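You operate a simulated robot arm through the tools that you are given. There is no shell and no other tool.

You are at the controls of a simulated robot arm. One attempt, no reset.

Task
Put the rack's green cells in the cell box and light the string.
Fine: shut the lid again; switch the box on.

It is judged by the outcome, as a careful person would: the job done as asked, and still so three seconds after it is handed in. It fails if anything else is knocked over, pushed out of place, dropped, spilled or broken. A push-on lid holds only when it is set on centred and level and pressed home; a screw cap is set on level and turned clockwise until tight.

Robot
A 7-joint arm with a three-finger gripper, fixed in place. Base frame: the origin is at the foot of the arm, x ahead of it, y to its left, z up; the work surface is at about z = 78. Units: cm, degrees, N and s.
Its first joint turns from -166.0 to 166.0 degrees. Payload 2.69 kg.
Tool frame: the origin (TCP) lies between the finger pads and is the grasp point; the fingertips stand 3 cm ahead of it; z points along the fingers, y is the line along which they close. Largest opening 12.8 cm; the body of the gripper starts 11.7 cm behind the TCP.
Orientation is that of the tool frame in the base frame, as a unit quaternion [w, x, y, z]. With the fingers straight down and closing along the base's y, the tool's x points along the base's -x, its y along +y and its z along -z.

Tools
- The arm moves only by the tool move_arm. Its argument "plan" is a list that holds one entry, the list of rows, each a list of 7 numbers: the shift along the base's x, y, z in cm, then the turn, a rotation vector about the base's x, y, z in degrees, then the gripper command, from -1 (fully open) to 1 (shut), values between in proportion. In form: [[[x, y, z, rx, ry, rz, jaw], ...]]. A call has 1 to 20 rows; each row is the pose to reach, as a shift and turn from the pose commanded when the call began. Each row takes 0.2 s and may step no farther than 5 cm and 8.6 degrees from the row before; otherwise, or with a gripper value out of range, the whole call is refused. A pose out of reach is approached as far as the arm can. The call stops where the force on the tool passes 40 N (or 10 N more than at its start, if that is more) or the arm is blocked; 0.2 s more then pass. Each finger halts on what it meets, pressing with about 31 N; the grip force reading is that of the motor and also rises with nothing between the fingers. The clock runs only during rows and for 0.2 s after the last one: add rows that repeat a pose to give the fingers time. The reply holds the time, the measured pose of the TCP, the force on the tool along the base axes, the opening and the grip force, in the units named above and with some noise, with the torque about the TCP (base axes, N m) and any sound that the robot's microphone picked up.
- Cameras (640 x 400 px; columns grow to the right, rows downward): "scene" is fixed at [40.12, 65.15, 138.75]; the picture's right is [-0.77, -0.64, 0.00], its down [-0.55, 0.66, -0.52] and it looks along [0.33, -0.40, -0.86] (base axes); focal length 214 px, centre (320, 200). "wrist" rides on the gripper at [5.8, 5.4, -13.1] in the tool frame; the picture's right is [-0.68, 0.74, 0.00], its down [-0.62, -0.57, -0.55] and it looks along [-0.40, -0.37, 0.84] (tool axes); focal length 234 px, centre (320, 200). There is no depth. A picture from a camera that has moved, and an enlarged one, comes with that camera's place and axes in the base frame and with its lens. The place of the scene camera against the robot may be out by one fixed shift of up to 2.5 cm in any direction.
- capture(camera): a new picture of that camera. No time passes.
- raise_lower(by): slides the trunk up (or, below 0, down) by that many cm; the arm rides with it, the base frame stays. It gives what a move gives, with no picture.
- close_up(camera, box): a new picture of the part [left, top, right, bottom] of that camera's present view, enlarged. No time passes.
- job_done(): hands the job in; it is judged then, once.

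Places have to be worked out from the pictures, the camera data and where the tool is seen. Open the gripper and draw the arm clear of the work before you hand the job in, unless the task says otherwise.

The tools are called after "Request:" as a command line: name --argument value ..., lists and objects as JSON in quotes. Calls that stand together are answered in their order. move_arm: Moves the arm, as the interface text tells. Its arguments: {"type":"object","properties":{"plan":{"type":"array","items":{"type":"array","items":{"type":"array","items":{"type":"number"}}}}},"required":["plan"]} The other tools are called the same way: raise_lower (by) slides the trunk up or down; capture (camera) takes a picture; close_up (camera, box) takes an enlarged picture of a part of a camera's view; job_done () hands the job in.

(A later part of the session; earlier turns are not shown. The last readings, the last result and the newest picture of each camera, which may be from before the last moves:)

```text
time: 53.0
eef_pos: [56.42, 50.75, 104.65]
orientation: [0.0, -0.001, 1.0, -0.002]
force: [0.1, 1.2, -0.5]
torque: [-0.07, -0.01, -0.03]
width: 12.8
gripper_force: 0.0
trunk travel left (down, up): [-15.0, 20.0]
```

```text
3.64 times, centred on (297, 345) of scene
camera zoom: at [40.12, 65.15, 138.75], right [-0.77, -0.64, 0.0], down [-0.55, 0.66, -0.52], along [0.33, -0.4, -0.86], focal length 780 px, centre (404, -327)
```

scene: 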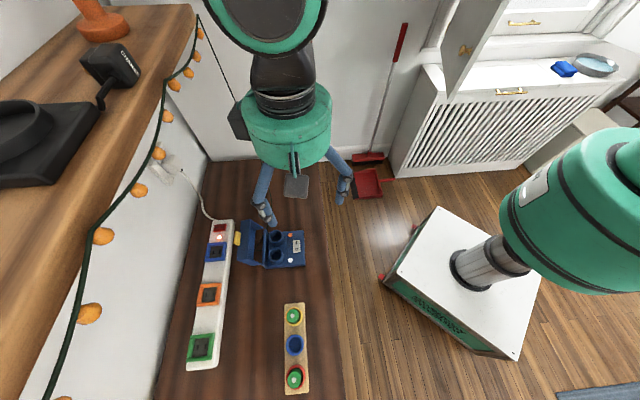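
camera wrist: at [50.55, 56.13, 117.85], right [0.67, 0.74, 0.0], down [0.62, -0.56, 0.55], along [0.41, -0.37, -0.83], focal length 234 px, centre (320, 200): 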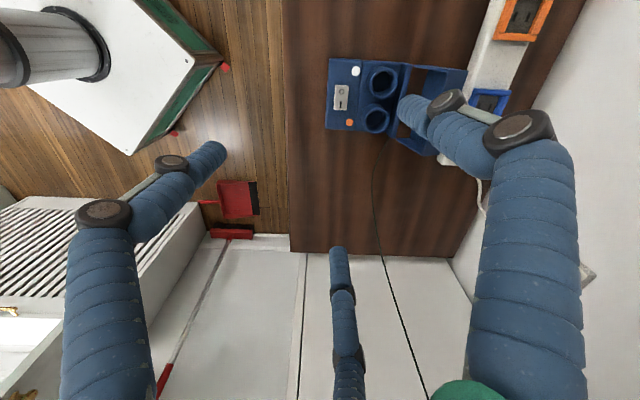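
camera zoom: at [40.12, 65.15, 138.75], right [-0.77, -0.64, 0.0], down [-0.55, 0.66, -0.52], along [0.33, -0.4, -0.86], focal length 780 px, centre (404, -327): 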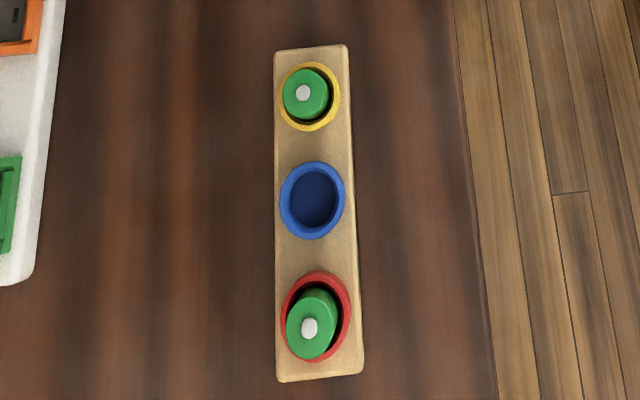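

The wells show no markings from here, but an orange dot sits beside one and a white dot beside the other. These may be polarity cues, so I'll check the cells' other ends when I lift one. Moving above the yellow-cup cell for a precise fix.

Request:
move_arm --plan '[[[-2, 3.2, -0.5, 0, 0, 0, -1], [-4, 6.4, -1, 0, 0, 0, -1], [-6, 9.6, -2, 0, 0, 0, -1], [-8, 12.8, -3, 0, 0, 0, -1], [-10, 16.1, -4.6, 0, 0, 0, -1], [-10, 16.1, -4.6, 0, 0, 0, -1]]]'

Request:
capture --camera "wrist"

Request:
close_up --camera "wrist" --box '[240, 0, 400, 200]'

Request:
capture --camera "scene"

```text
time: 54.4
eef_pos: [46.29, 66.73, 100.14]
orientation: [0.0, -0.002, 1.0, -0.002]
force: [-0.9, 1.0, 0.1]
torque: [-0.07, -0.04, -0.05]
width: 12.81
gripper_force: 0.1
trunk travel left (down, up): [-15.0, 20.0]
```

```text
taken
camera wrist: at [40.44, 72.12, 113.28], right [0.67, 0.74, 0.0], down [0.62, -0.56, 0.55], along [0.41, -0.37, -0.83], focal length 234 px, centre (320, 200)
```

wrist: 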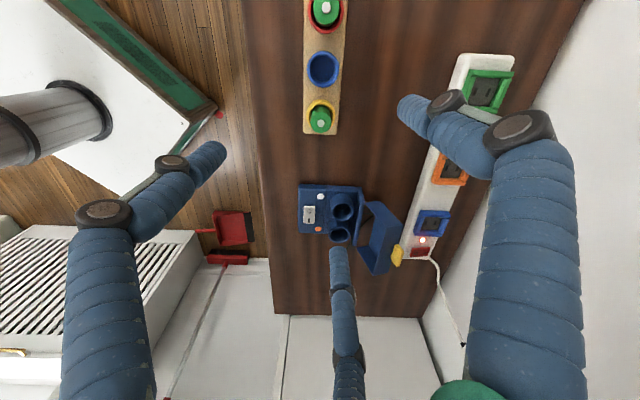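

```text
2.00 times, centred on (320, 100) of wrist
camera zoom: at [40.44, 72.12, 113.28], right [0.67, 0.74, 0.0], down [0.62, -0.56, 0.55], along [0.41, -0.37, -0.83], focal length 468 px, centre (320, 400)
```

zoom: 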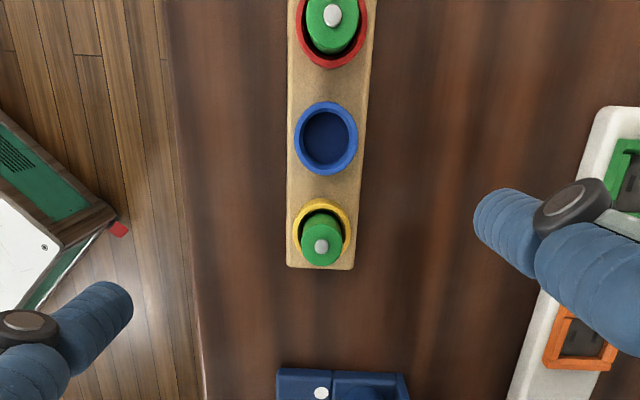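

```text
taken
```

scene: 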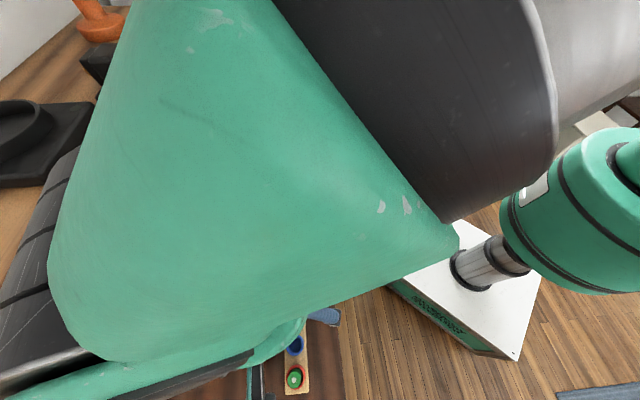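

The lid's open and the yellow-cup cell's tip is at about (46.2, 66.9, 84.1), the red-cup cell at about (38.4, 74.7). I'll zoom on the box from this view to triangulate the wells, check the tab near the strip, and zoom on the cells.

Request:
close_up --camera "wrist" --box '[290, 170, 420, 290]'

Request:
close_up --camera "wrist" --box '[290, 0, 360, 140]'

```text
3.33 times, centred on (355, 230) of wrist
camera zoom: at [40.44, 72.12, 113.28], right [0.67, 0.74, 0.0], down [0.62, -0.56, 0.55], along [0.41, -0.37, -0.83], focal length 781 px, centre (203, 100)
```

zoom: 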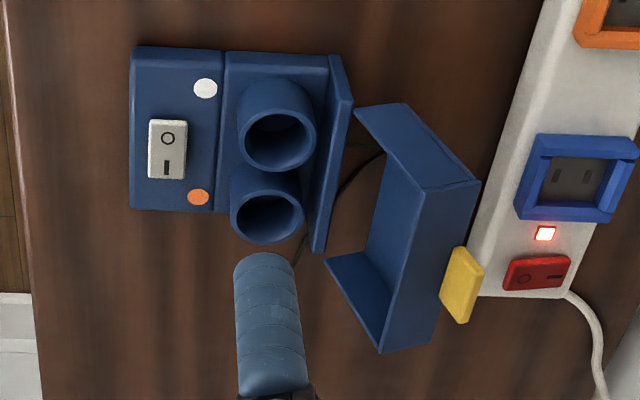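

```text
2.86 times, centred on (325, 70) of wrist
camera zoom: at [40.44, 72.12, 113.28], right [0.67, 0.74, 0.0], down [0.62, -0.56, 0.55], along [0.41, -0.37, -0.83], focal length 669 px, centre (306, 571)
```

zoom: 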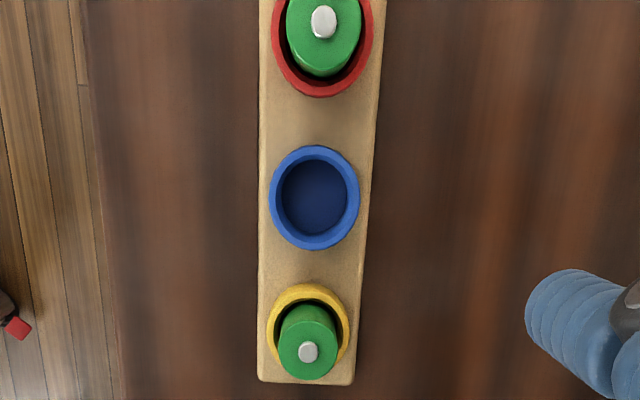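

The wells are at about W1 (white-dot side) = (59.45, 59.8) and W2 (orange-dot side) = (62.7, 56.2). Their rims and the hinge wall are both near z≈82.3, so I'll roll the hand 15° to keep the fingers clear of that wall. Now I'll descend over the yellow-cup cell with a moderate opening.

Request:
move_arm --plan '[[[0, 0, -3, 0, 0, 5, -0.5], [0, 0.1, -6, 0, 0, 10, 0], [-0.1, 0.17, -9, 0, 0, 15, 0], [-0.1, 0.17, -11.5, 0, 0, 15, 0], [-0.1, 0.17, -11.5, 0, 0, 15, 0]]]'

Request:
capture --camera "wrist"

Request:
close_up --camera "wrist" --box '[250, 120, 390, 240]'

```text
time: 55.6
eef_pos: [46.33, 66.94, 88.73]
orientation: [0.001, -0.132, 0.991, -0.002]
force: [0.6, 0.9, -0.8]
torque: [-0.04, 0.0, 0.01]
width: 6.38
gripper_force: 0.1
trunk travel left (down, up): [-15.0, 20.0]
```

```text
taken
camera wrist: at [39.25, 70.62, 101.79], right [0.46, 0.89, 0.0], down [0.74, -0.38, 0.55], along [0.49, -0.26, -0.83], focal length 234 px, centre (320, 200)
```

wrist: 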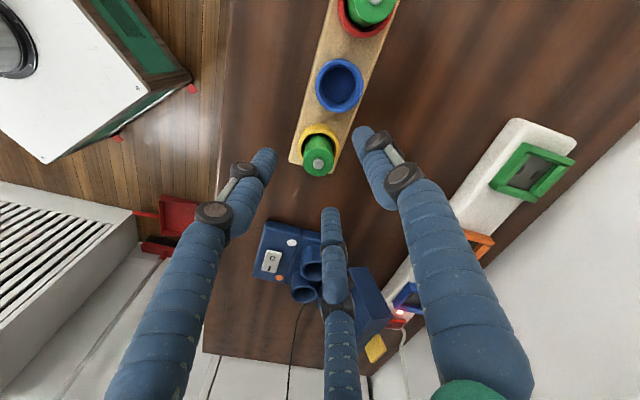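

```text
3.33 times, centred on (320, 180) of wrist
camera zoom: at [39.25, 70.62, 101.79], right [0.46, 0.89, 0.0], down [0.74, -0.38, 0.55], along [0.49, -0.26, -0.83], focal length 781 px, centre (320, 267)
```

zoom: 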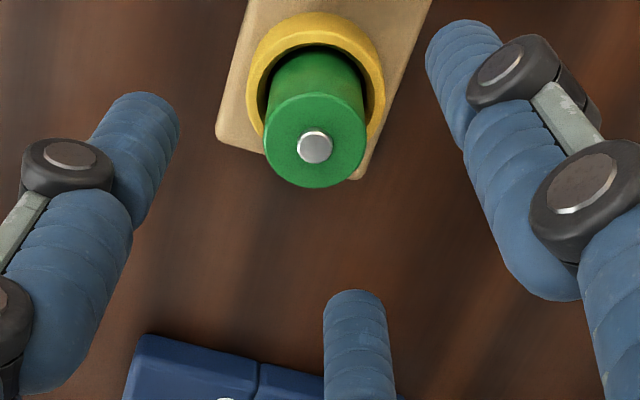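

The cell tip measures (46.27, 66.85), right on the tool axis. I'll lower so the fingertips cover about the top 1.7 cm of the cell and close.

Request:
move_arm --plan '[[[-0.05, -0.08, -1.2, 0, 0, 0, 0], [-0.05, -0.08, -2.4, 0, 0, 0, 0], [-0.05, -0.08, -3.5, 0, 0, 0, 0], [-0.05, -0.08, -3.5, 0, 0, 0, 0.3], [-0.05, -0.08, -3.5, 0, 0, 0, 0.6], [-0.05, -0.08, -3.5, 0, 0, 0, 1], [-0.05, -0.08, -3.5, 0, 0, 0, 1], [-0.05, -0.08, -3.5, 0, 0, 0, 1]]]'

Request:
capture --camera "wrist"

Request:
close_up --camera "wrist" --box '[250, 120, 390, 240]'

```text
time: 57.4
eef_pos: [46.25, 66.86, 85.31]
orientation: [0.001, -0.133, 0.991, -0.001]
force: [0.1, -0.1, 0.6]
torque: [-0.01, 0.0, 0.01]
width: 2.41
gripper_force: 31.2
trunk travel left (down, up): [-15.0, 20.0]
```

```text
taken
camera wrist: at [39.18, 70.55, 98.36], right [0.46, 0.89, 0.0], down [0.74, -0.38, 0.55], along [0.49, -0.26, -0.83], focal length 234 px, centre (320, 200)
```

wrist: 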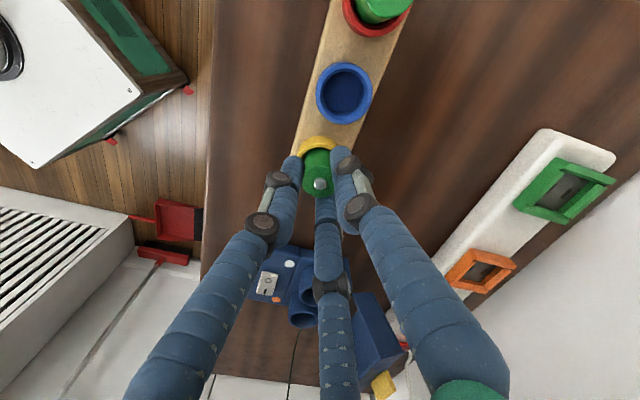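

```text
3.33 times, centred on (320, 180) of wrist
camera zoom: at [39.18, 70.55, 98.36], right [0.46, 0.89, 0.0], down [0.74, -0.38, 0.55], along [0.49, -0.26, -0.83], focal length 781 px, centre (320, 267)
```

zoom: 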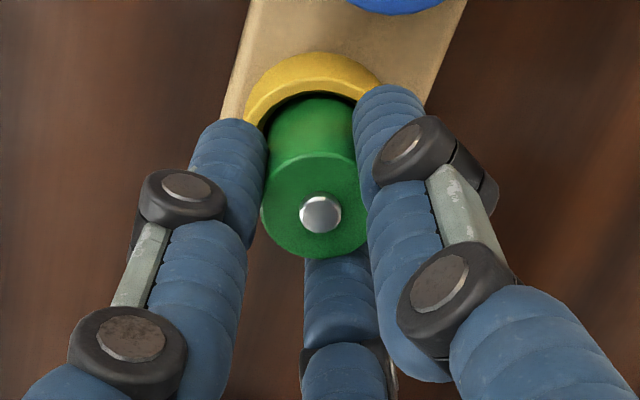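

The cell is gripped and centred (width 2.41 cm). I'll lift it straight up, then check it before carrying it over.

Request:
move_arm --plan '[[[0, 0, 1, 0, 0, 0, 1], [0, 0, 3, 0, 0, 0, 1], [0, 0, 6, 0, 0, 0, 1], [0, 0, 10, 0, 0, 0, 1], [0, 0, 10, 0, 0, 0, 1]]]'

Request:
capture --camera "wrist"

```text
time: 58.6
eef_pos: [46.41, 66.91, 95.23]
orientation: [0.001, -0.133, 0.991, -0.002]
force: [0.2, -0.7, 0.1]
torque: [0.02, -0.05, -0.02]
width: 2.43
gripper_force: 31.5
trunk travel left (down, up): [-15.0, 20.0]
```

```text
taken
camera wrist: at [39.34, 70.51, 108.41], right [0.46, 0.89, 0.0], down [0.74, -0.38, 0.55], along [0.49, -0.25, -0.83], focal length 234 px, centre (320, 200)
```

wrist: 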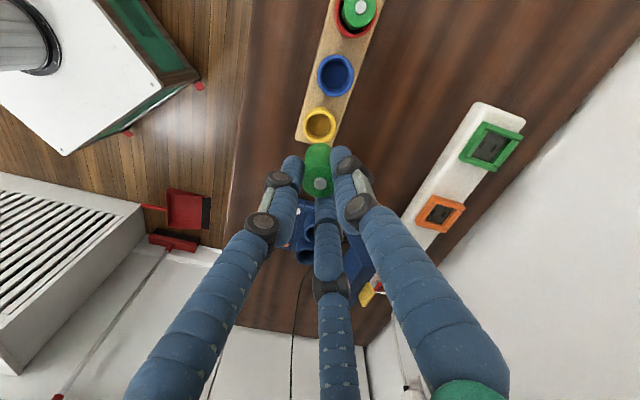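

The cell is up and the rack is undisturbed. Carrying it over to above well W1 at the same height.

Request:
move_arm --plan '[[[3.3, -1.8, 0, 0, 0, 0, 1], [6.6, -3.6, 0, 0, 0, 0, 1], [9.9, -5.4, 0, 0, 0, 0, 1], [13.05, -7.1, 0, 0, 0, 0, 1], [13.05, -7.1, 0, 0, 0, 0, 1]]]'

Request:
capture --camera "wrist"

Request:
close_up --camera "wrist" --box '[240, 80, 400, 220]'

Request:
close_up --camera "scene" --box '[220, 180, 340, 280]'

```text
time: 59.8
eef_pos: [59.64, 59.91, 95.26]
orientation: [0.0, -0.133, 0.991, -0.001]
force: [0.1, 0.1, -0.9]
torque: [-0.01, 0.0, -0.01]
width: 2.4
gripper_force: 30.7
trunk travel left (down, up): [-15.0, 20.0]
```

```text
taken
camera wrist: at [52.53, 63.56, 108.44], right [0.46, 0.89, 0.0], down [0.74, -0.38, 0.55], along [0.49, -0.26, -0.84], focal length 234 px, centre (320, 200)
```

wrist: 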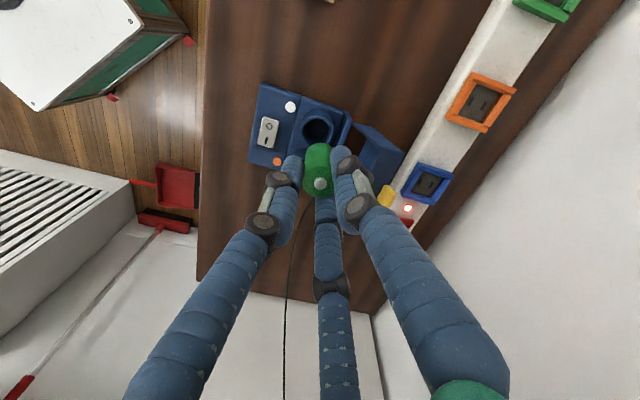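

```text
2.86 times, centred on (320, 150) of wrist
camera zoom: at [52.53, 63.56, 108.44], right [0.46, 0.89, 0.0], down [0.74, -0.38, 0.55], along [0.49, -0.26, -0.84], focal length 669 px, centre (320, 343)
```

zoom: 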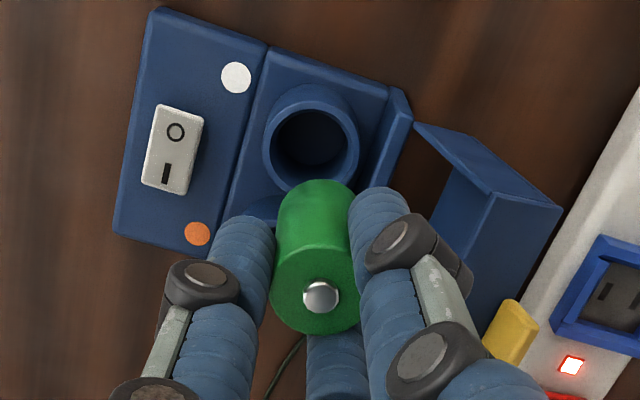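

```text
4.00 times, centred on (280, 230) of scene
camera zoom: at [40.12, 65.15, 138.75], right [-0.77, -0.64, 0.0], down [-0.55, 0.66, -0.52], along [0.33, -0.4, -0.86], focal length 858 px, centre (480, 80)
```

zoom: 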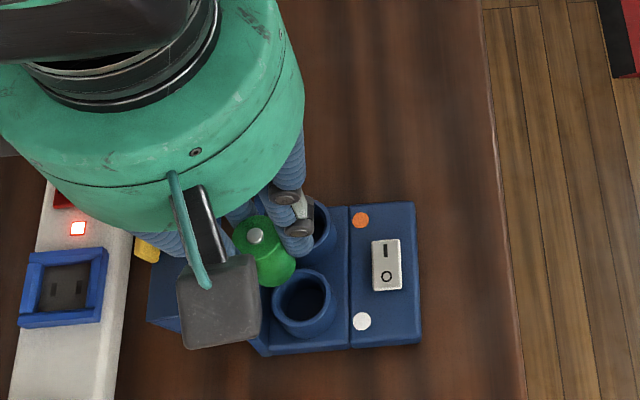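

The cell axis sits on the tool axis, and the well centre now measures about (59.2, 59.78). I'll shift by (-0.44, -0.13) and descend until the cell bottom is about 1.3 cm above the rim, then re-check.

Request:
move_arm --plan '[[[-0.2, -0.06, -1.5, 0, 0, 0, 1], [-0.44, -0.13, -3, 0, 0, 0, 1], [-0.44, -0.13, -4.5, 0, 0, 0, 1], [-0.44, -0.13, -5.5, 0, 0, 0, 1], [-0.44, -0.13, -5.5, 0, 0, 0, 1]]]'

Request:
close_up --camera "wrist" --box '[240, 80, 400, 220]'

Request:
close_up --camera "scene" --box '[220, 180, 340, 280]'

```text
time: 61.0
eef_pos: [59.02, 59.74, 89.85]
orientation: [0.001, -0.133, 0.991, -0.002]
force: [-0.2, 0.1, -0.6]
torque: [-0.02, 0.03, 0.03]
width: 2.41
gripper_force: 30.6
trunk travel left (down, up): [-15.0, 20.0]
```

```text
2.86 times, centred on (320, 150) of wrist
camera zoom: at [51.97, 63.38, 102.92], right [0.46, 0.89, 0.0], down [0.74, -0.38, 0.55], along [0.49, -0.26, -0.83], focal length 669 px, centre (320, 343)
```

zoom: 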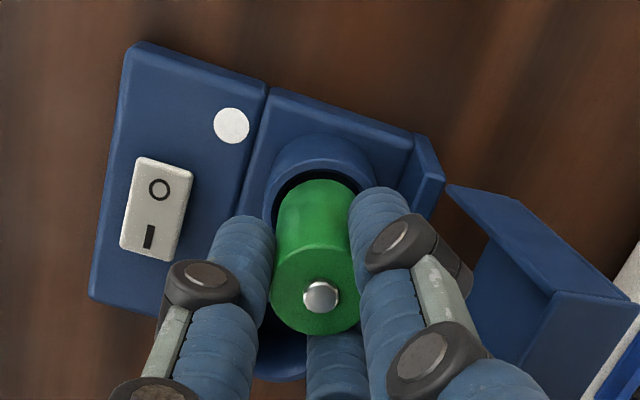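

```text
4.00 times, centred on (280, 230) of scene
camera zoom: at [40.12, 65.15, 138.75], right [-0.77, -0.64, 0.0], down [-0.55, 0.66, -0.52], along [0.33, -0.4, -0.86], focal length 858 px, centre (480, 80)
```

zoom: 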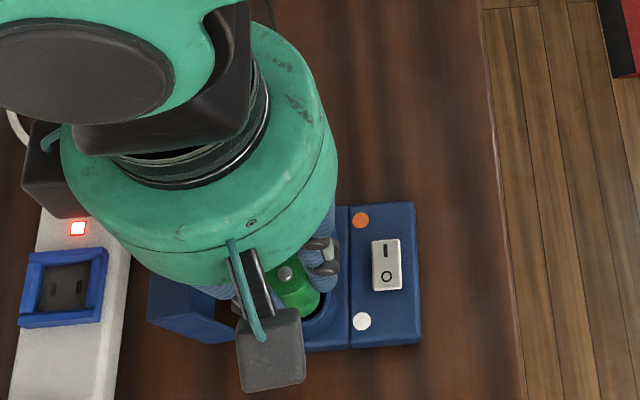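

I'll zoom in tighter on the rim around the cell's lower end.

Request:
close_up --camera "wrist" --box '[295, 115, 350, 160]'

```text
8.89 times, centred on (322, 138) of wrist
camera zoom: at [51.97, 63.38, 102.92], right [0.46, 0.89, 0.0], down [0.74, -0.38, 0.55], along [0.49, -0.26, -0.83], focal length 2082 px, centre (298, 756)
```

zoom: 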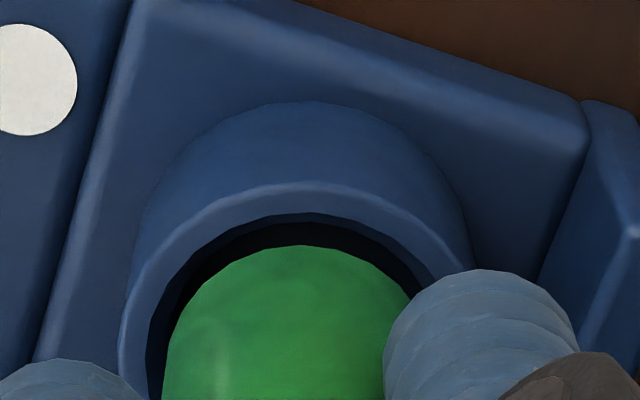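

The rim centre is about 0.2 cm further in +x than the cell axis. I'll correct that and lower the cell into the well, watching the force.

Request:
move_arm --plan '[[[0.18, 0, -0.4, 0, 0, 0, 1], [0.18, 0, -1.0, 0, 0, 0, 1], [0.18, 0, -1.6, 0, 0, 0, 1], [0.18, 0, -2.2, 0, 0, 0, 1], [0.18, 0, -2.2, 0, 0, 0, 1]]]'

Request:
close_up --camera "wrist" --box '[240, 80, 400, 220]'

```text
time: 62.2
eef_pos: [59.0, 59.72, 87.56]
orientation: [-0.001, -0.132, 0.991, -0.002]
force: [-0.8, 0.0, -0.5]
torque: [-0.02, -0.03, 0.04]
width: 2.41
gripper_force: 30.9
trunk travel left (down, up): [-15.0, 20.0]
```

```text
2.86 times, centred on (320, 150) of wrist
camera zoom: at [52.03, 63.36, 100.64], right [0.46, 0.89, 0.0], down [0.74, -0.38, 0.55], along [0.49, -0.26, -0.84], focal length 669 px, centre (320, 343)
```

zoom: 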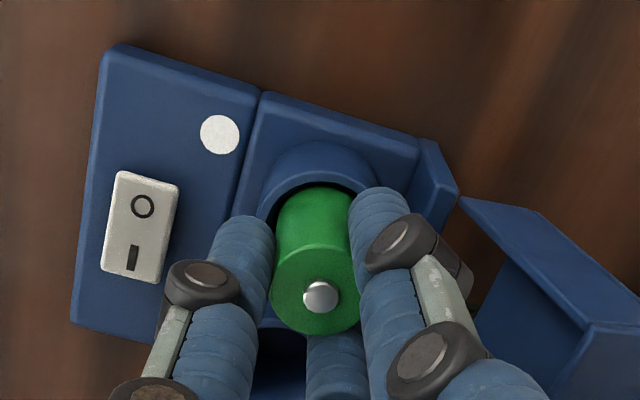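

The cell is entering the well with no contact force. Continuing down.

Request:
move_arm --plan '[[[0.05, 0, -0.5, 0, 0, 0, 1], [0.05, 0, -1.0, 0, 0, 0, 1], [0.05, 0, -1.4, 0, 0, 0, 1], [0.05, 0, -1.4, 0, 0, 0, 1]]]'

Request:
close_up --camera "wrist" --box '[240, 80, 400, 220]'

Request:
close_up --camera "scene" --box '[220, 180, 340, 280]'

```text
time: 63.2
eef_pos: [59.25, 59.78, 86.18]
orientation: [0.0, -0.132, 0.991, -0.002]
force: [-0.4, -0.5, -0.9]
torque: [-0.01, -0.01, 0.02]
width: 2.41
gripper_force: 31.5
trunk travel left (down, up): [-15.0, 20.0]
```

```text
2.86 times, centred on (320, 150) of wrist
camera zoom: at [52.11, 63.42, 99.27], right [0.46, 0.89, 0.0], down [0.74, -0.38, 0.55], along [0.49, -0.26, -0.83], focal length 669 px, centre (320, 343)
```

zoom: 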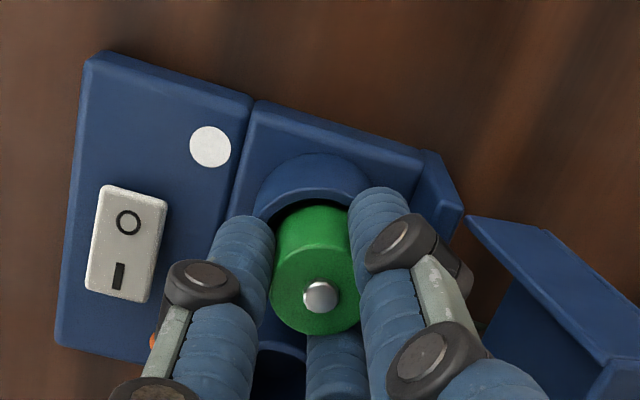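

```text
4.00 times, centred on (280, 230) of scene
camera zoom: at [40.12, 65.15, 138.75], right [-0.77, -0.64, 0.0], down [-0.55, 0.66, -0.52], along [0.33, -0.4, -0.86], focal length 858 px, centre (480, 80)
```

zoom: 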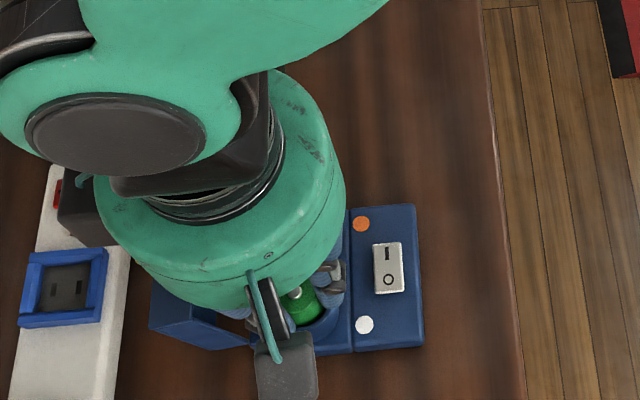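

No force yet, with the cell bottom at about z≈79.9. I'll lower another 0.5 cm and then open just enough to release.

Request:
move_arm --plan '[[[0, 0, -0.25, 0, 0, 0, 1], [0, 0, -0.5, 0, 0, 0, 1], [0, 0, -0.5, 0, 0, 0, 1]]]'

```text
time: 64.0
eef_pos: [59.19, 59.76, 85.69]
orientation: [0.0, -0.133, 0.991, -0.002]
force: [-0.3, -1.5, -0.2]
torque: [0.0, 0.03, 0.01]
width: 2.4
gripper_force: 30.6
trunk travel left (down, up): [-15.0, 20.0]
```

Still no floor contact at TCP z=85.69. Opening to 3.5 cm so the cell settles the last few millimetres in the well.

Request:
move_arm --plan '[[[0, 0, 0, 0, 0, 0, 0.6], [0, 0, 0, 0, 0, 0, 0.5], [0, 0, 0, 0, 0, 0, 0.45], [0, 0, 0, 0, 0, 0, 0.45]]]'

Request:
close_up --camera "wrist" --box '[240, 80, 400, 220]'

```text
time: 65.0
eef_pos: [59.24, 59.71, 85.67]
orientation: [0.0, -0.132, 0.991, -0.002]
force: [0.3, 0.6, -0.2]
torque: [0.01, -0.01, 0.01]
width: 3.55
gripper_force: 0.0
trunk travel left (down, up): [-15.0, 20.0]
```

```text
2.86 times, centred on (320, 150) of wrist
camera zoom: at [52.1, 63.38, 98.77], right [0.46, 0.89, 0.0], down [0.74, -0.38, 0.55], along [0.49, -0.26, -0.83], focal length 669 px, centre (320, 343)
```

zoom: 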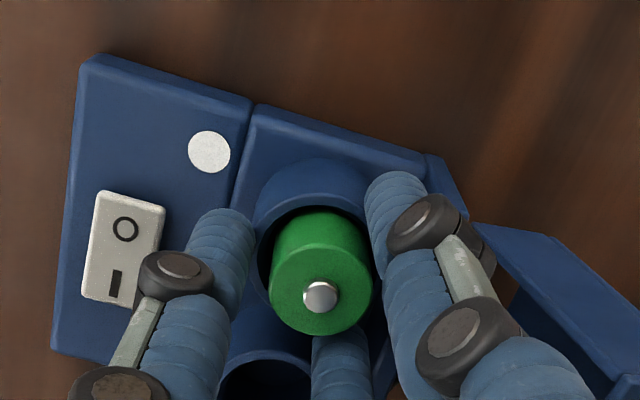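

The cell is seated in W1. I'll rise straight up and travel to above the red-cup cell.

Request:
move_arm --plan '[[[0, 0, 1, 0, 0, 0, 0.45], [0, 0, 3, 0, 0, 0, 0.45], [0, 0, 6.5, 0, 0, 0, 0.45], [0, 0, 10.3, 0, 0, 0, 0.2], [-3.5, 2.5, 10.3, 0, 0, 0, 0], [-7, 5, 10.3, 0, 0, 0, 0], [-10.5, 7.5, 10.3, 0, 0, 0, 0], [-14, 10, 10.3, 0, 0, 0, 0], [-17.5, 12.5, 10.3, 0, 0, 0, 0], [-20.8, 14.95, 10.3, 0, 0, 0, 0], [-20.8, 14.95, 8, 0, 0, 0, 0], [-20.8, 14.95, 8, 0, 0, 0, 0]]]'

Request:
capture --camera "wrist"

Request:
close_up --camera "wrist" --box '[240, 80, 400, 220]'

Request:
close_up --camera "scene" --box '[220, 200, 340, 300]'

```text
time: 67.6
eef_pos: [38.31, 74.71, 93.68]
orientation: [0.0, -0.133, 0.991, -0.001]
force: [-0.2, 0.0, -1.0]
torque: [-0.04, 0.0, -0.01]
width: 6.41
gripper_force: 0.0
trunk travel left (down, up): [-15.0, 20.0]
```

```text
taken
camera wrist: at [31.21, 78.3, 106.8], right [0.46, 0.89, 0.0], down [0.74, -0.38, 0.55], along [0.49, -0.26, -0.83], focal length 234 px, centre (320, 200)
```

wrist: 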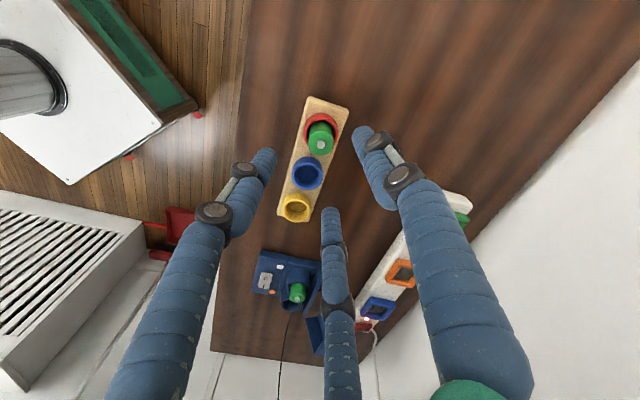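

```text
2.86 times, centred on (320, 150) of wrist
camera zoom: at [31.21, 78.3, 106.8], right [0.46, 0.89, 0.0], down [0.74, -0.38, 0.55], along [0.49, -0.26, -0.83], focal length 669 px, centre (320, 343)
```

zoom: 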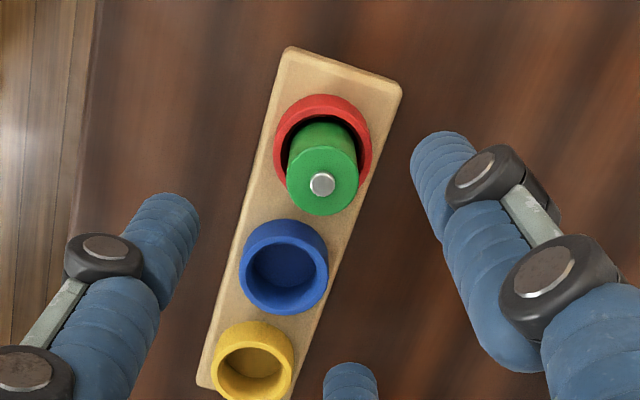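

```text
4.00 times, centred on (280, 250) of scene
camera zoom: at [40.12, 65.15, 138.75], right [-0.77, -0.64, 0.0], down [-0.55, 0.66, -0.52], along [0.33, -0.4, -0.86], focal length 858 px, centre (480, 0)
```

zoom: 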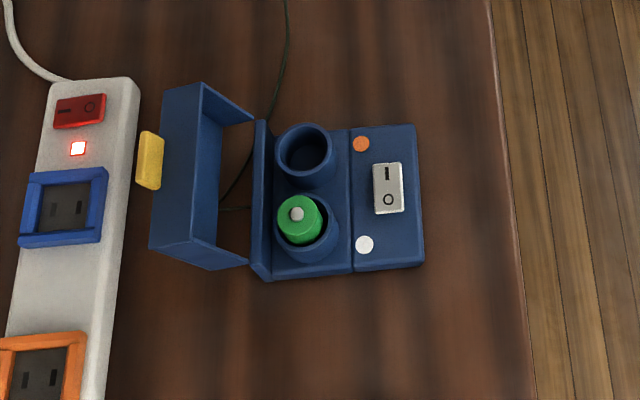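

The first cell sits well in W1. The red-cup cell measures (38.43, 74.65); I'll descend over it to check centring.

Request:
move_arm --plan '[[[0.1, -0.05, -2.5, 0, 0, 0, 0], [0.1, -0.05, -5, 0, 0, 0, 0], [0.1, -0.05, -5, 0, 0, 0, 0]]]'

Request:
close_up --camera "wrist" --box '[240, 80, 400, 220]'

```text
time: 68.4
eef_pos: [38.4, 74.64, 88.66]
orientation: [0.0, -0.132, 0.991, -0.001]
force: [0.9, 0.2, -0.8]
torque: [-0.02, 0.06, 0.01]
width: 6.39
gripper_force: 0.1
trunk travel left (down, up): [-15.0, 20.0]
```

```text
2.86 times, centred on (320, 150) of wrist
camera zoom: at [31.27, 78.35, 101.82], right [0.46, 0.89, 0.0], down [0.74, -0.38, 0.55], along [0.49, -0.26, -0.83], focal length 669 px, centre (320, 343)
```

zoom: 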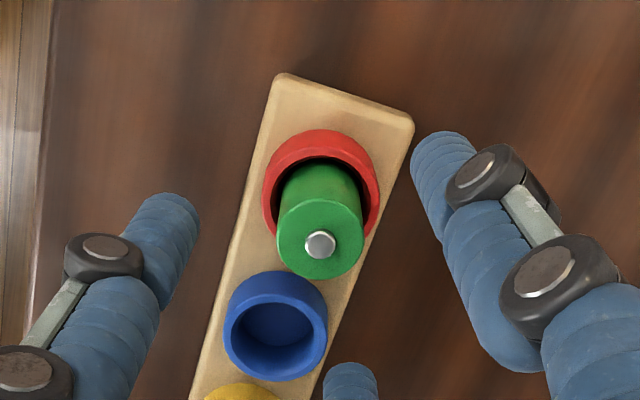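

Centred. Lowering and gripping the second cell as before.

Request:
move_arm --plan '[[[0.06, 0, -1.2, 0, 0, 0, 0], [0.06, 0, -2.4, 0, 0, 0, 0], [0.06, 0, -3.4, 0, 0, 0, 0], [0.06, 0, -3.4, 0, 0, 0, 0.3], [0.06, 0, -3.4, 0, 0, 0, 0.6], [0.06, 0, -3.4, 0, 0, 0, 1], [0.06, 0, -3.4, 0, 0, 0, 1], [0.06, 0, -3.4, 0, 0, 0, 1]]]'

Request:
close_up --camera "wrist" --box '[240, 80, 400, 220]'

```text
time: 70.2
eef_pos: [38.45, 74.59, 85.25]
orientation: [0.001, -0.132, 0.991, -0.002]
force: [0.0, -0.2, -0.2]
torque: [0.04, 0.01, -0.04]
width: 2.41
gripper_force: 31.5
trunk travel left (down, up): [-15.0, 20.0]
```

```text
2.86 times, centred on (320, 150) of wrist
camera zoom: at [31.4, 78.25, 98.37], right [0.46, 0.89, 0.0], down [0.74, -0.38, 0.55], along [0.49, -0.26, -0.83], focal length 669 px, centre (320, 343)
```

zoom: 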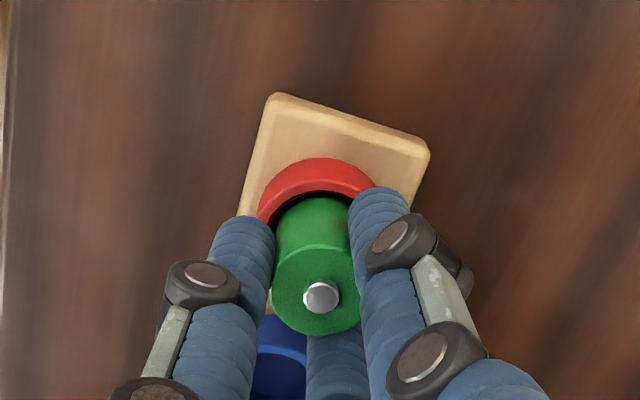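

Gripped (2.41 cm). Lifting and carrying it to above well W2.

Request:
move_arm --plan '[[[0, 0, 1, 0, 0, 0, 1], [0, 0, 3, 0, 0, 0, 1], [0, 0, 6, 0, 0, 0, 1], [0, 0, 10, 0, 0, 0, 1], [3.5, -2.6, 10, 0, 0, 0, 1], [7, -5.2, 10, 0, 0, 0, 1], [10.5, -7.8, 10, 0, 0, 0, 1], [14, -10.4, 10, 0, 0, 0, 1], [17.5, -13, 10, 0, 0, 0, 1], [21, -15.7, 10, 0, 0, 0, 1], [24.25, -18.4, 10, 0, 0, 0, 1], [24.25, -18.4, 10, 0, 0, 0, 1]]]'

Request:
capture --camera "wrist"

Request:
close_up --camera "wrist" --box '[240, 80, 400, 220]'

```text
time: 72.8
eef_pos: [62.85, 56.2, 95.26]
orientation: [-0.001, -0.132, 0.991, -0.001]
force: [0.1, -0.3, -0.8]
torque: [0.03, 0.04, 0.01]
width: 2.43
gripper_force: 31.3
trunk travel left (down, up): [-15.0, 20.0]
```

```text
taken
camera wrist: at [55.83, 59.84, 108.37], right [0.46, 0.89, 0.0], down [0.74, -0.38, 0.55], along [0.49, -0.26, -0.84], focal length 234 px, centre (320, 200)
```

wrist: 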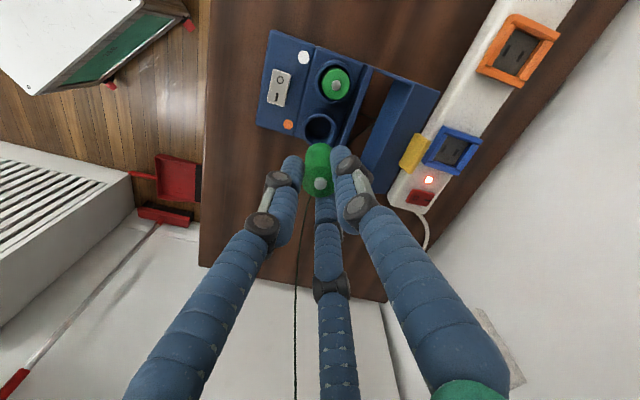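

```text
2.86 times, centred on (320, 150) of wrist
camera zoom: at [55.83, 59.84, 108.37], right [0.46, 0.89, 0.0], down [0.74, -0.38, 0.55], along [0.49, -0.26, -0.84], focal length 669 px, centre (320, 343)
```

zoom: 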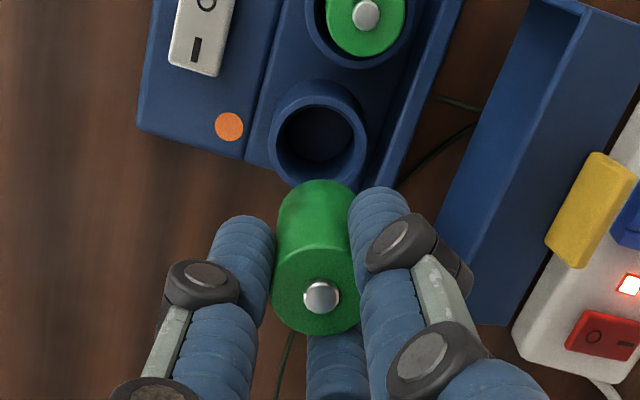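

W2's rim centre measures about (62.57, 56.35). I'll shift by (-0.33, +0.17), descend to just above the rim and verify.

Request:
move_arm --plan '[[[-0.15, 0.08, -1.5, 0, 0, 0, 1], [-0.33, 0.17, -3, 0, 0, 0, 1], [-0.33, 0.17, -4.5, 0, 0, 0, 1], [-0.33, 0.17, -5.5, 0, 0, 0, 1], [-0.33, 0.17, -5.5, 0, 0, 0, 1]]]'

Request:
close_up --camera "wrist" --box '[240, 80, 400, 220]'

Request:
close_up --camera "wrist" --box '[295, 115, 350, 160]'

```text
time: 74.0
eef_pos: [62.47, 56.35, 89.76]
orientation: [0.0, -0.132, 0.991, -0.001]
force: [0.8, 0.7, -0.6]
torque: [0.02, -0.02, -0.01]
width: 2.4
gripper_force: 31.4
trunk travel left (down, up): [-15.0, 20.0]
```

```text
2.86 times, centred on (320, 150) of wrist
camera zoom: at [55.41, 59.98, 102.8], right [0.46, 0.89, 0.0], down [0.74, -0.38, 0.55], along [0.49, -0.26, -0.83], focal length 669 px, centre (320, 343)
```

zoom: 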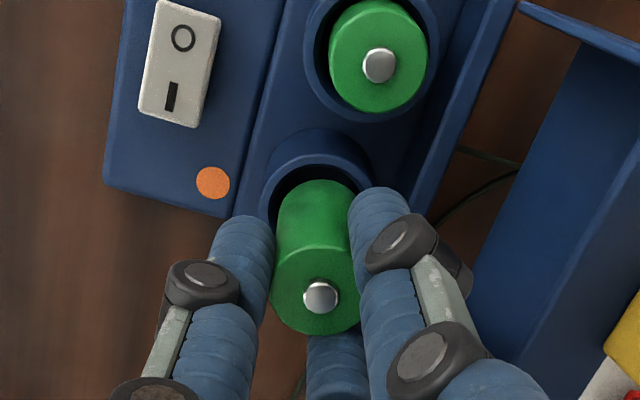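

```text
8.89 times, centred on (322, 138) of wrist
camera zoom: at [55.41, 59.98, 102.8], right [0.46, 0.89, 0.0], down [0.74, -0.38, 0.55], along [0.49, -0.26, -0.83], focal length 2082 px, centre (298, 756)
```

zoom: 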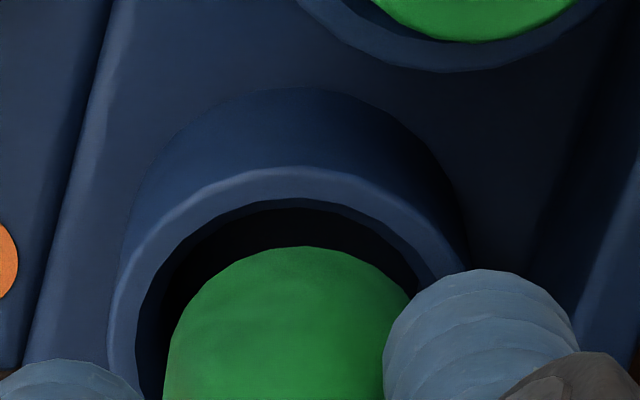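

The rim is concentric with the cell. Lowering into W2.

Request:
move_arm --plan '[[[0, 0, -0.5, 0, 0, 0, 1], [0, 0, -1.1, 0, 0, 0, 1], [0, 0, -1.7, 0, 0, 0, 1], [0, 0, -2.3, 0, 0, 0, 1], [0, 0, -2.3, 0, 0, 0, 1]]]'

Request:
move_arm --plan '[[[0, 0, -0.5, 0, 0, 0, 1], [0, 0, -1.0, 0, 0, 0, 1], [0, 0, -1.4, 0, 0, 0, 1], [0, 0, -1.4, 0, 0, 0, 1]]]'

Request:
close_up --camera "wrist" --box '[240, 80, 400, 220]'

```text
time: 75.2
eef_pos: [62.34, 56.47, 87.37]
orientation: [-0.001, -0.132, 0.991, -0.002]
force: [1.0, 0.4, -1.7]
torque: [-0.01, 0.02, -0.02]
width: 2.43
gripper_force: 31.0
trunk travel left (down, up): [-15.0, 20.0]
```

```text
time: 76.2
eef_pos: [62.38, 56.33, 85.87]
orientation: [0.0, -0.132, 0.991, -0.001]
force: [1.0, -0.7, -0.3]
torque: [-0.02, -0.01, -0.03]
width: 2.42
gripper_force: 31.3
trunk travel left (down, up): [-15.0, 20.0]
```

```text
2.86 times, centred on (320, 150) of wrist
camera zoom: at [55.33, 60.01, 99.12], right [0.46, 0.89, 0.0], down [0.74, -0.38, 0.55], along [0.49, -0.26, -0.83], focal length 669 px, centre (320, 343)
```

zoom: 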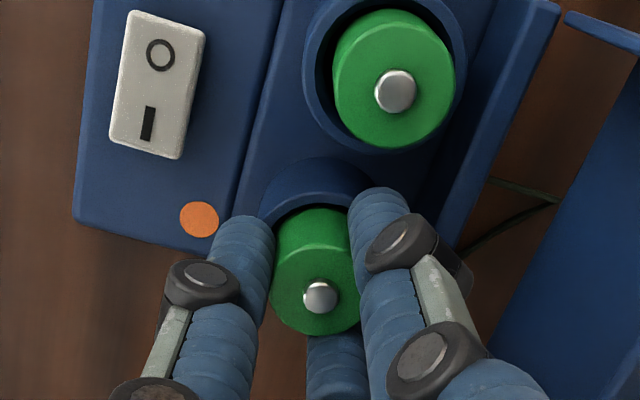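

Good fit. Lowering 0.4 cm more and releasing with a small opening.

Request:
move_arm --plan '[[[0, 0, -0.2, 0, 0, 0, 1], [0, 0, -0.4, 0, 0, 0, 1], [0, 0, -0.4, 0, 0, 0, 1], [0, 0, -0.4, 0, 0, 0, 0.6], [0, 0, -0.4, 0, 0, 0, 0.5], [0, 0, -0.4, 0, 0, 0, 0.47], [0, 0, -0.4, 0, 0, 0, 0.47]]]'

Request:
close_up --camera "wrist" --box '[240, 80, 400, 220]'

```text
time: 77.8
eef_pos: [62.49, 56.23, 85.57]
orientation: [0.0, -0.132, 0.991, -0.002]
force: [0.4, 1.0, -0.1]
torque: [0.03, 0.0, 0.0]
width: 3.42
gripper_force: 0.0
trunk travel left (down, up): [-15.0, 20.0]
```

```text
2.86 times, centred on (320, 150) of wrist
camera zoom: at [55.37, 59.93, 98.75], right [0.46, 0.89, 0.0], down [0.74, -0.38, 0.55], along [0.49, -0.26, -0.83], focal length 669 px, centre (320, 343)
```

zoom: 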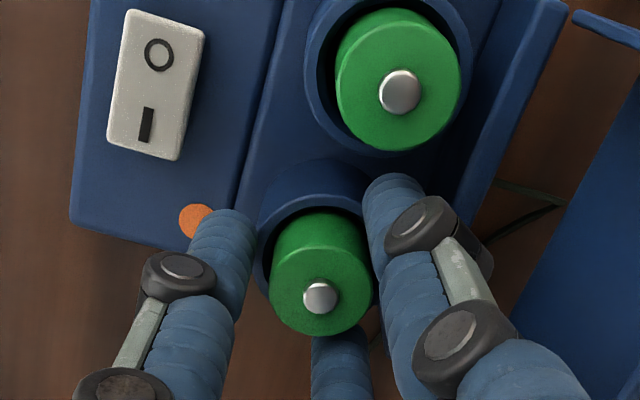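

Both cells are seated. Rising clear and taking a look at the box, the cell heights and the open lid.

Request:
move_arm --plan '[[[0, 0, 1, 0, 0, 0, 0.47], [0, 0, 3, 0, 0, 0, 0.47], [0, 0, 6.5, 0, 0, 0, 0.47], [0, 0, 11, 0, 0, 0, 0.2], [-2, -2, 14, 0, 0, 0, 0], [-5, -5, 15, 0, 0, 0, 0], [-5, -5, 15, 0, 0, 0, 0]]]'

Request:
capture --camera "wrist"

Request:
close_up --camera "wrist" --box '[270, 30, 450, 170]'

Request:
close_up --camera "scene" --box '[225, 205, 325, 285]'

```text
time: 79.4
eef_pos: [57.25, 51.21, 100.84]
orientation: [0.001, -0.133, 0.991, -0.002]
force: [-0.1, -0.9, 1.2]
torque: [0.01, -0.01, 0.01]
width: 6.41
gripper_force: 0.0
trunk travel left (down, up): [-15.0, 20.0]
```

```text
taken
camera wrist: at [50.19, 54.89, 113.93], right [0.46, 0.89, 0.0], down [0.74, -0.38, 0.55], along [0.49, -0.25, -0.83], focal length 234 px, centre (320, 200)
```

wrist: 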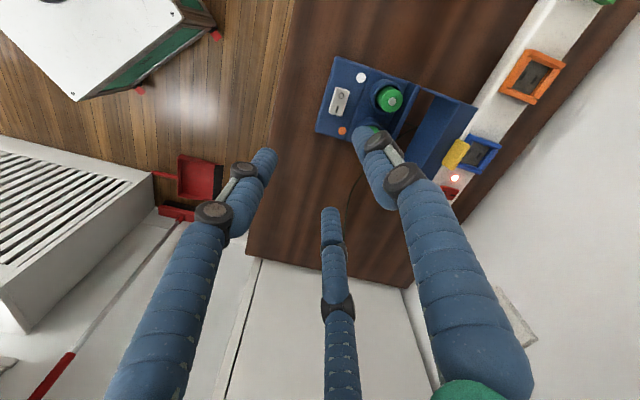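

```text
2.86 times, centred on (360, 100) of wrist
camera zoom: at [50.19, 54.89, 113.93], right [0.46, 0.89, 0.0], down [0.74, -0.38, 0.55], along [0.49, -0.25, -0.83], focal length 669 px, centre (206, 486)
```

zoom: 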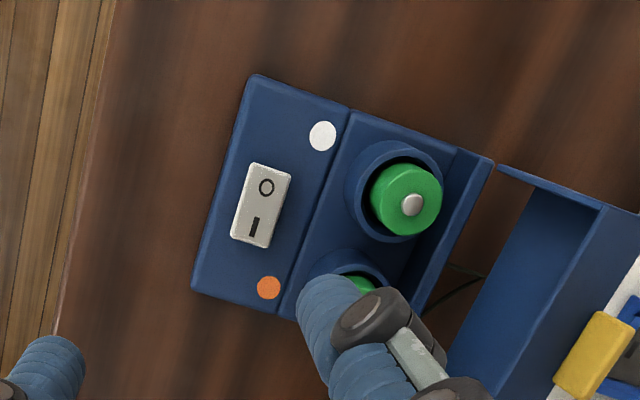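

```text
5.00 times, centred on (275, 245) of scene
camera zoom: at [40.12, 65.15, 138.75], right [-0.77, -0.64, 0.0], down [-0.55, 0.66, -0.52], along [0.33, -0.4, -0.86], focal length 1072 px, centre (545, -25)
```

zoom: 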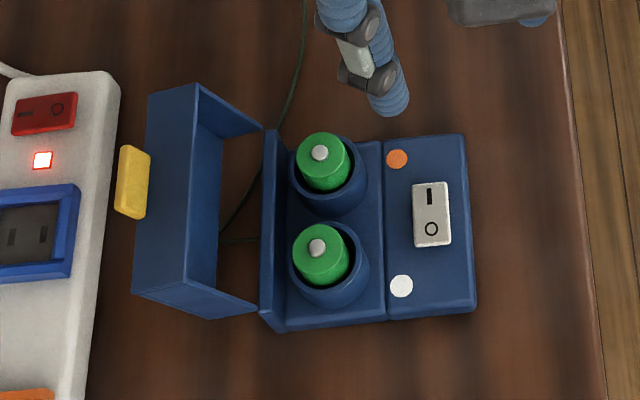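

Both cells are seated at matching height. I'll press the rocker's raised "I" end at about (57.4, 53.8) with closed fingertips, which also tests the cells before I shut the lid. Moving above it first.

Request:
move_arm --plan '[[[0.1, 1.2, -3, 0, 0, 0, 0.5], [0.15, 2.5, -6, 0, 0, 0, 1], [0.2, 2.55, -10, 0, 0, 0, 1], [0.2, 2.55, -13.5, 0, 0, 0, 1], [0.2, 2.55, -13.5, 0, 0, 0, 1]]]'

Request:
close_up --camera "wrist" --box '[240, 80, 400, 220]'

Request:
close_up --camera "scene" --box '[225, 205, 325, 285]'

```text
time: 80.6
eef_pos: [57.51, 53.86, 87.03]
orientation: [0.001, -0.132, 0.991, -0.001]
force: [1.2, -0.2, -0.4]
torque: [-0.03, 0.05, 0.01]
width: 0.21
gripper_force: 30.4
trunk travel left (down, up): [-15.0, 20.0]
```

```text
2.86 times, centred on (320, 150) of wrist
camera zoom: at [50.51, 57.54, 100.2], right [0.46, 0.89, 0.0], down [0.74, -0.38, 0.55], along [0.49, -0.26, -0.83], focal length 669 px, centre (320, 343)
```

zoom: 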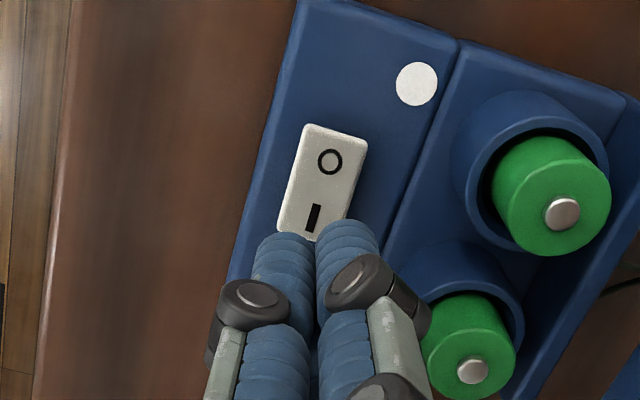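

```text
5.00 times, centred on (275, 245) of scene
camera zoom: at [40.12, 65.15, 138.75], right [-0.77, -0.64, 0.0], down [-0.55, 0.66, -0.52], along [0.33, -0.4, -0.86], focal length 1072 px, centre (545, -25)
```

zoom: 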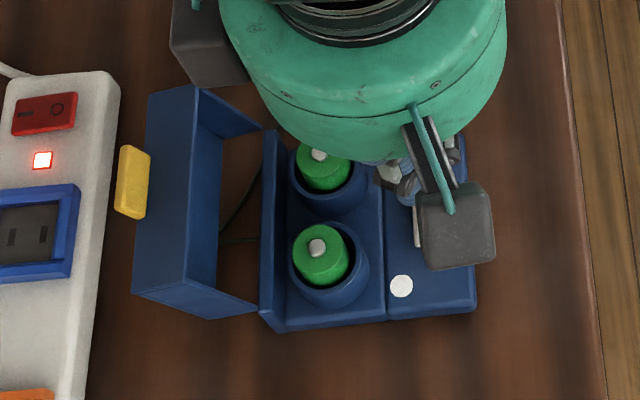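

The tool axis lands on the "I" mark. I'll shift 0.3 cm toward the rocker's end and press down in small steps.

Request:
move_arm --plan '[[[0.2, -0.2, -1, 0, 0, 0, 1], [0.2, -0.2, -2, 0, 0, 0, 1], [0.2, -0.2, -2.6, 0, 0, 0, 1], [0.2, -0.2, -2.6, 0, 0, 0, 1]]]'

Request:
move_arm --plan '[[[0, 0, -0.2, 0, 0, 0, 1], [0, 0, -0.4, 0, 0, 0, 1], [0, 0, -0.6, 0, 0, 0, 1], [0, 0, -0.6, 0, 0, 0, 1]]]'

```text
time: 81.6
eef_pos: [57.74, 53.62, 84.56]
orientation: [0.0, -0.132, 0.991, -0.002]
force: [-1.0, 1.1, -0.8]
torque: [0.07, 0.04, -0.02]
width: 0.21
gripper_force: 31.4
trunk travel left (down, up): [-15.0, 20.0]
```

```text
time: 82.6
eef_pos: [57.87, 53.62, 83.87]
orientation: [0.001, -0.132, 0.991, -0.002]
force: [-1.4, -0.4, 0.0]
torque: [0.03, -0.01, 0.01]
width: 0.23
gripper_force: 31.5
trunk travel left (down, up): [-15.0, 20.0]
```

No clear contact yet at 83.9. Continuing down in small steps.

Request:
move_arm --plan '[[[0, 0, -0.2, 0, 0, 0, 1], [0, 0, -0.4, 0, 0, 0, 1], [0, 0, -0.5, 0, 0, 0, 1], [0, 0, -0.5, 0, 0, 0, 1]]]'

Request:
capture --camera "scene"

Request:
close_up --camera "wrist" --box '[240, 80, 400, 220]'

```text
time: 83.6
eef_pos: [57.71, 53.72, 83.39]
orientation: [0.0, -0.133, 0.991, -0.001]
force: [-0.2, -0.5, 0.6]
torque: [0.08, 0.0, 0.02]
width: 0.23
gripper_force: 31.1
trunk travel left (down, up): [-15.0, 20.0]
```

```text
taken
```

scene: 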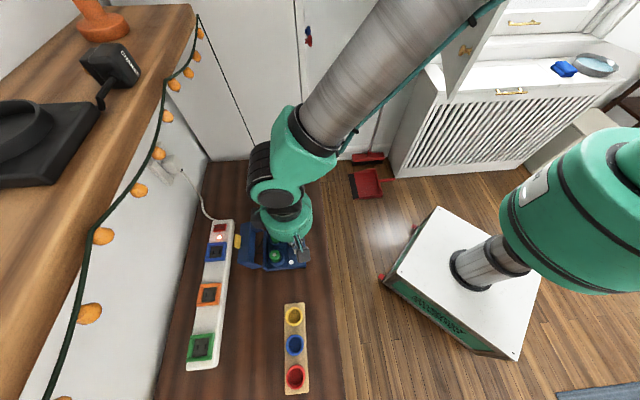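

```text
2.86 times, centred on (320, 150) of wrist
camera zoom: at [50.77, 57.32, 96.53], right [0.46, 0.89, 0.0], down [0.74, -0.38, 0.55], along [0.49, -0.26, -0.83], focal length 669 px, centre (320, 343)
```

zoom: 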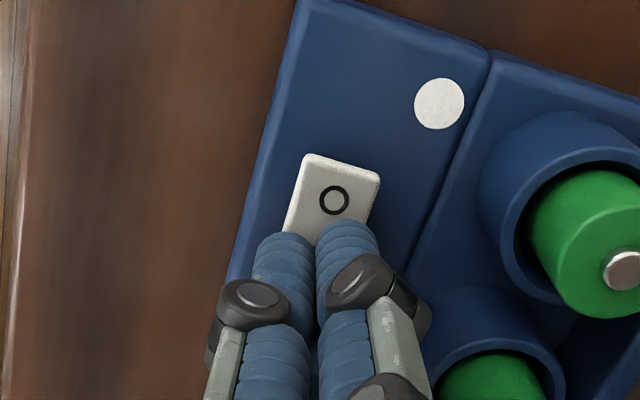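

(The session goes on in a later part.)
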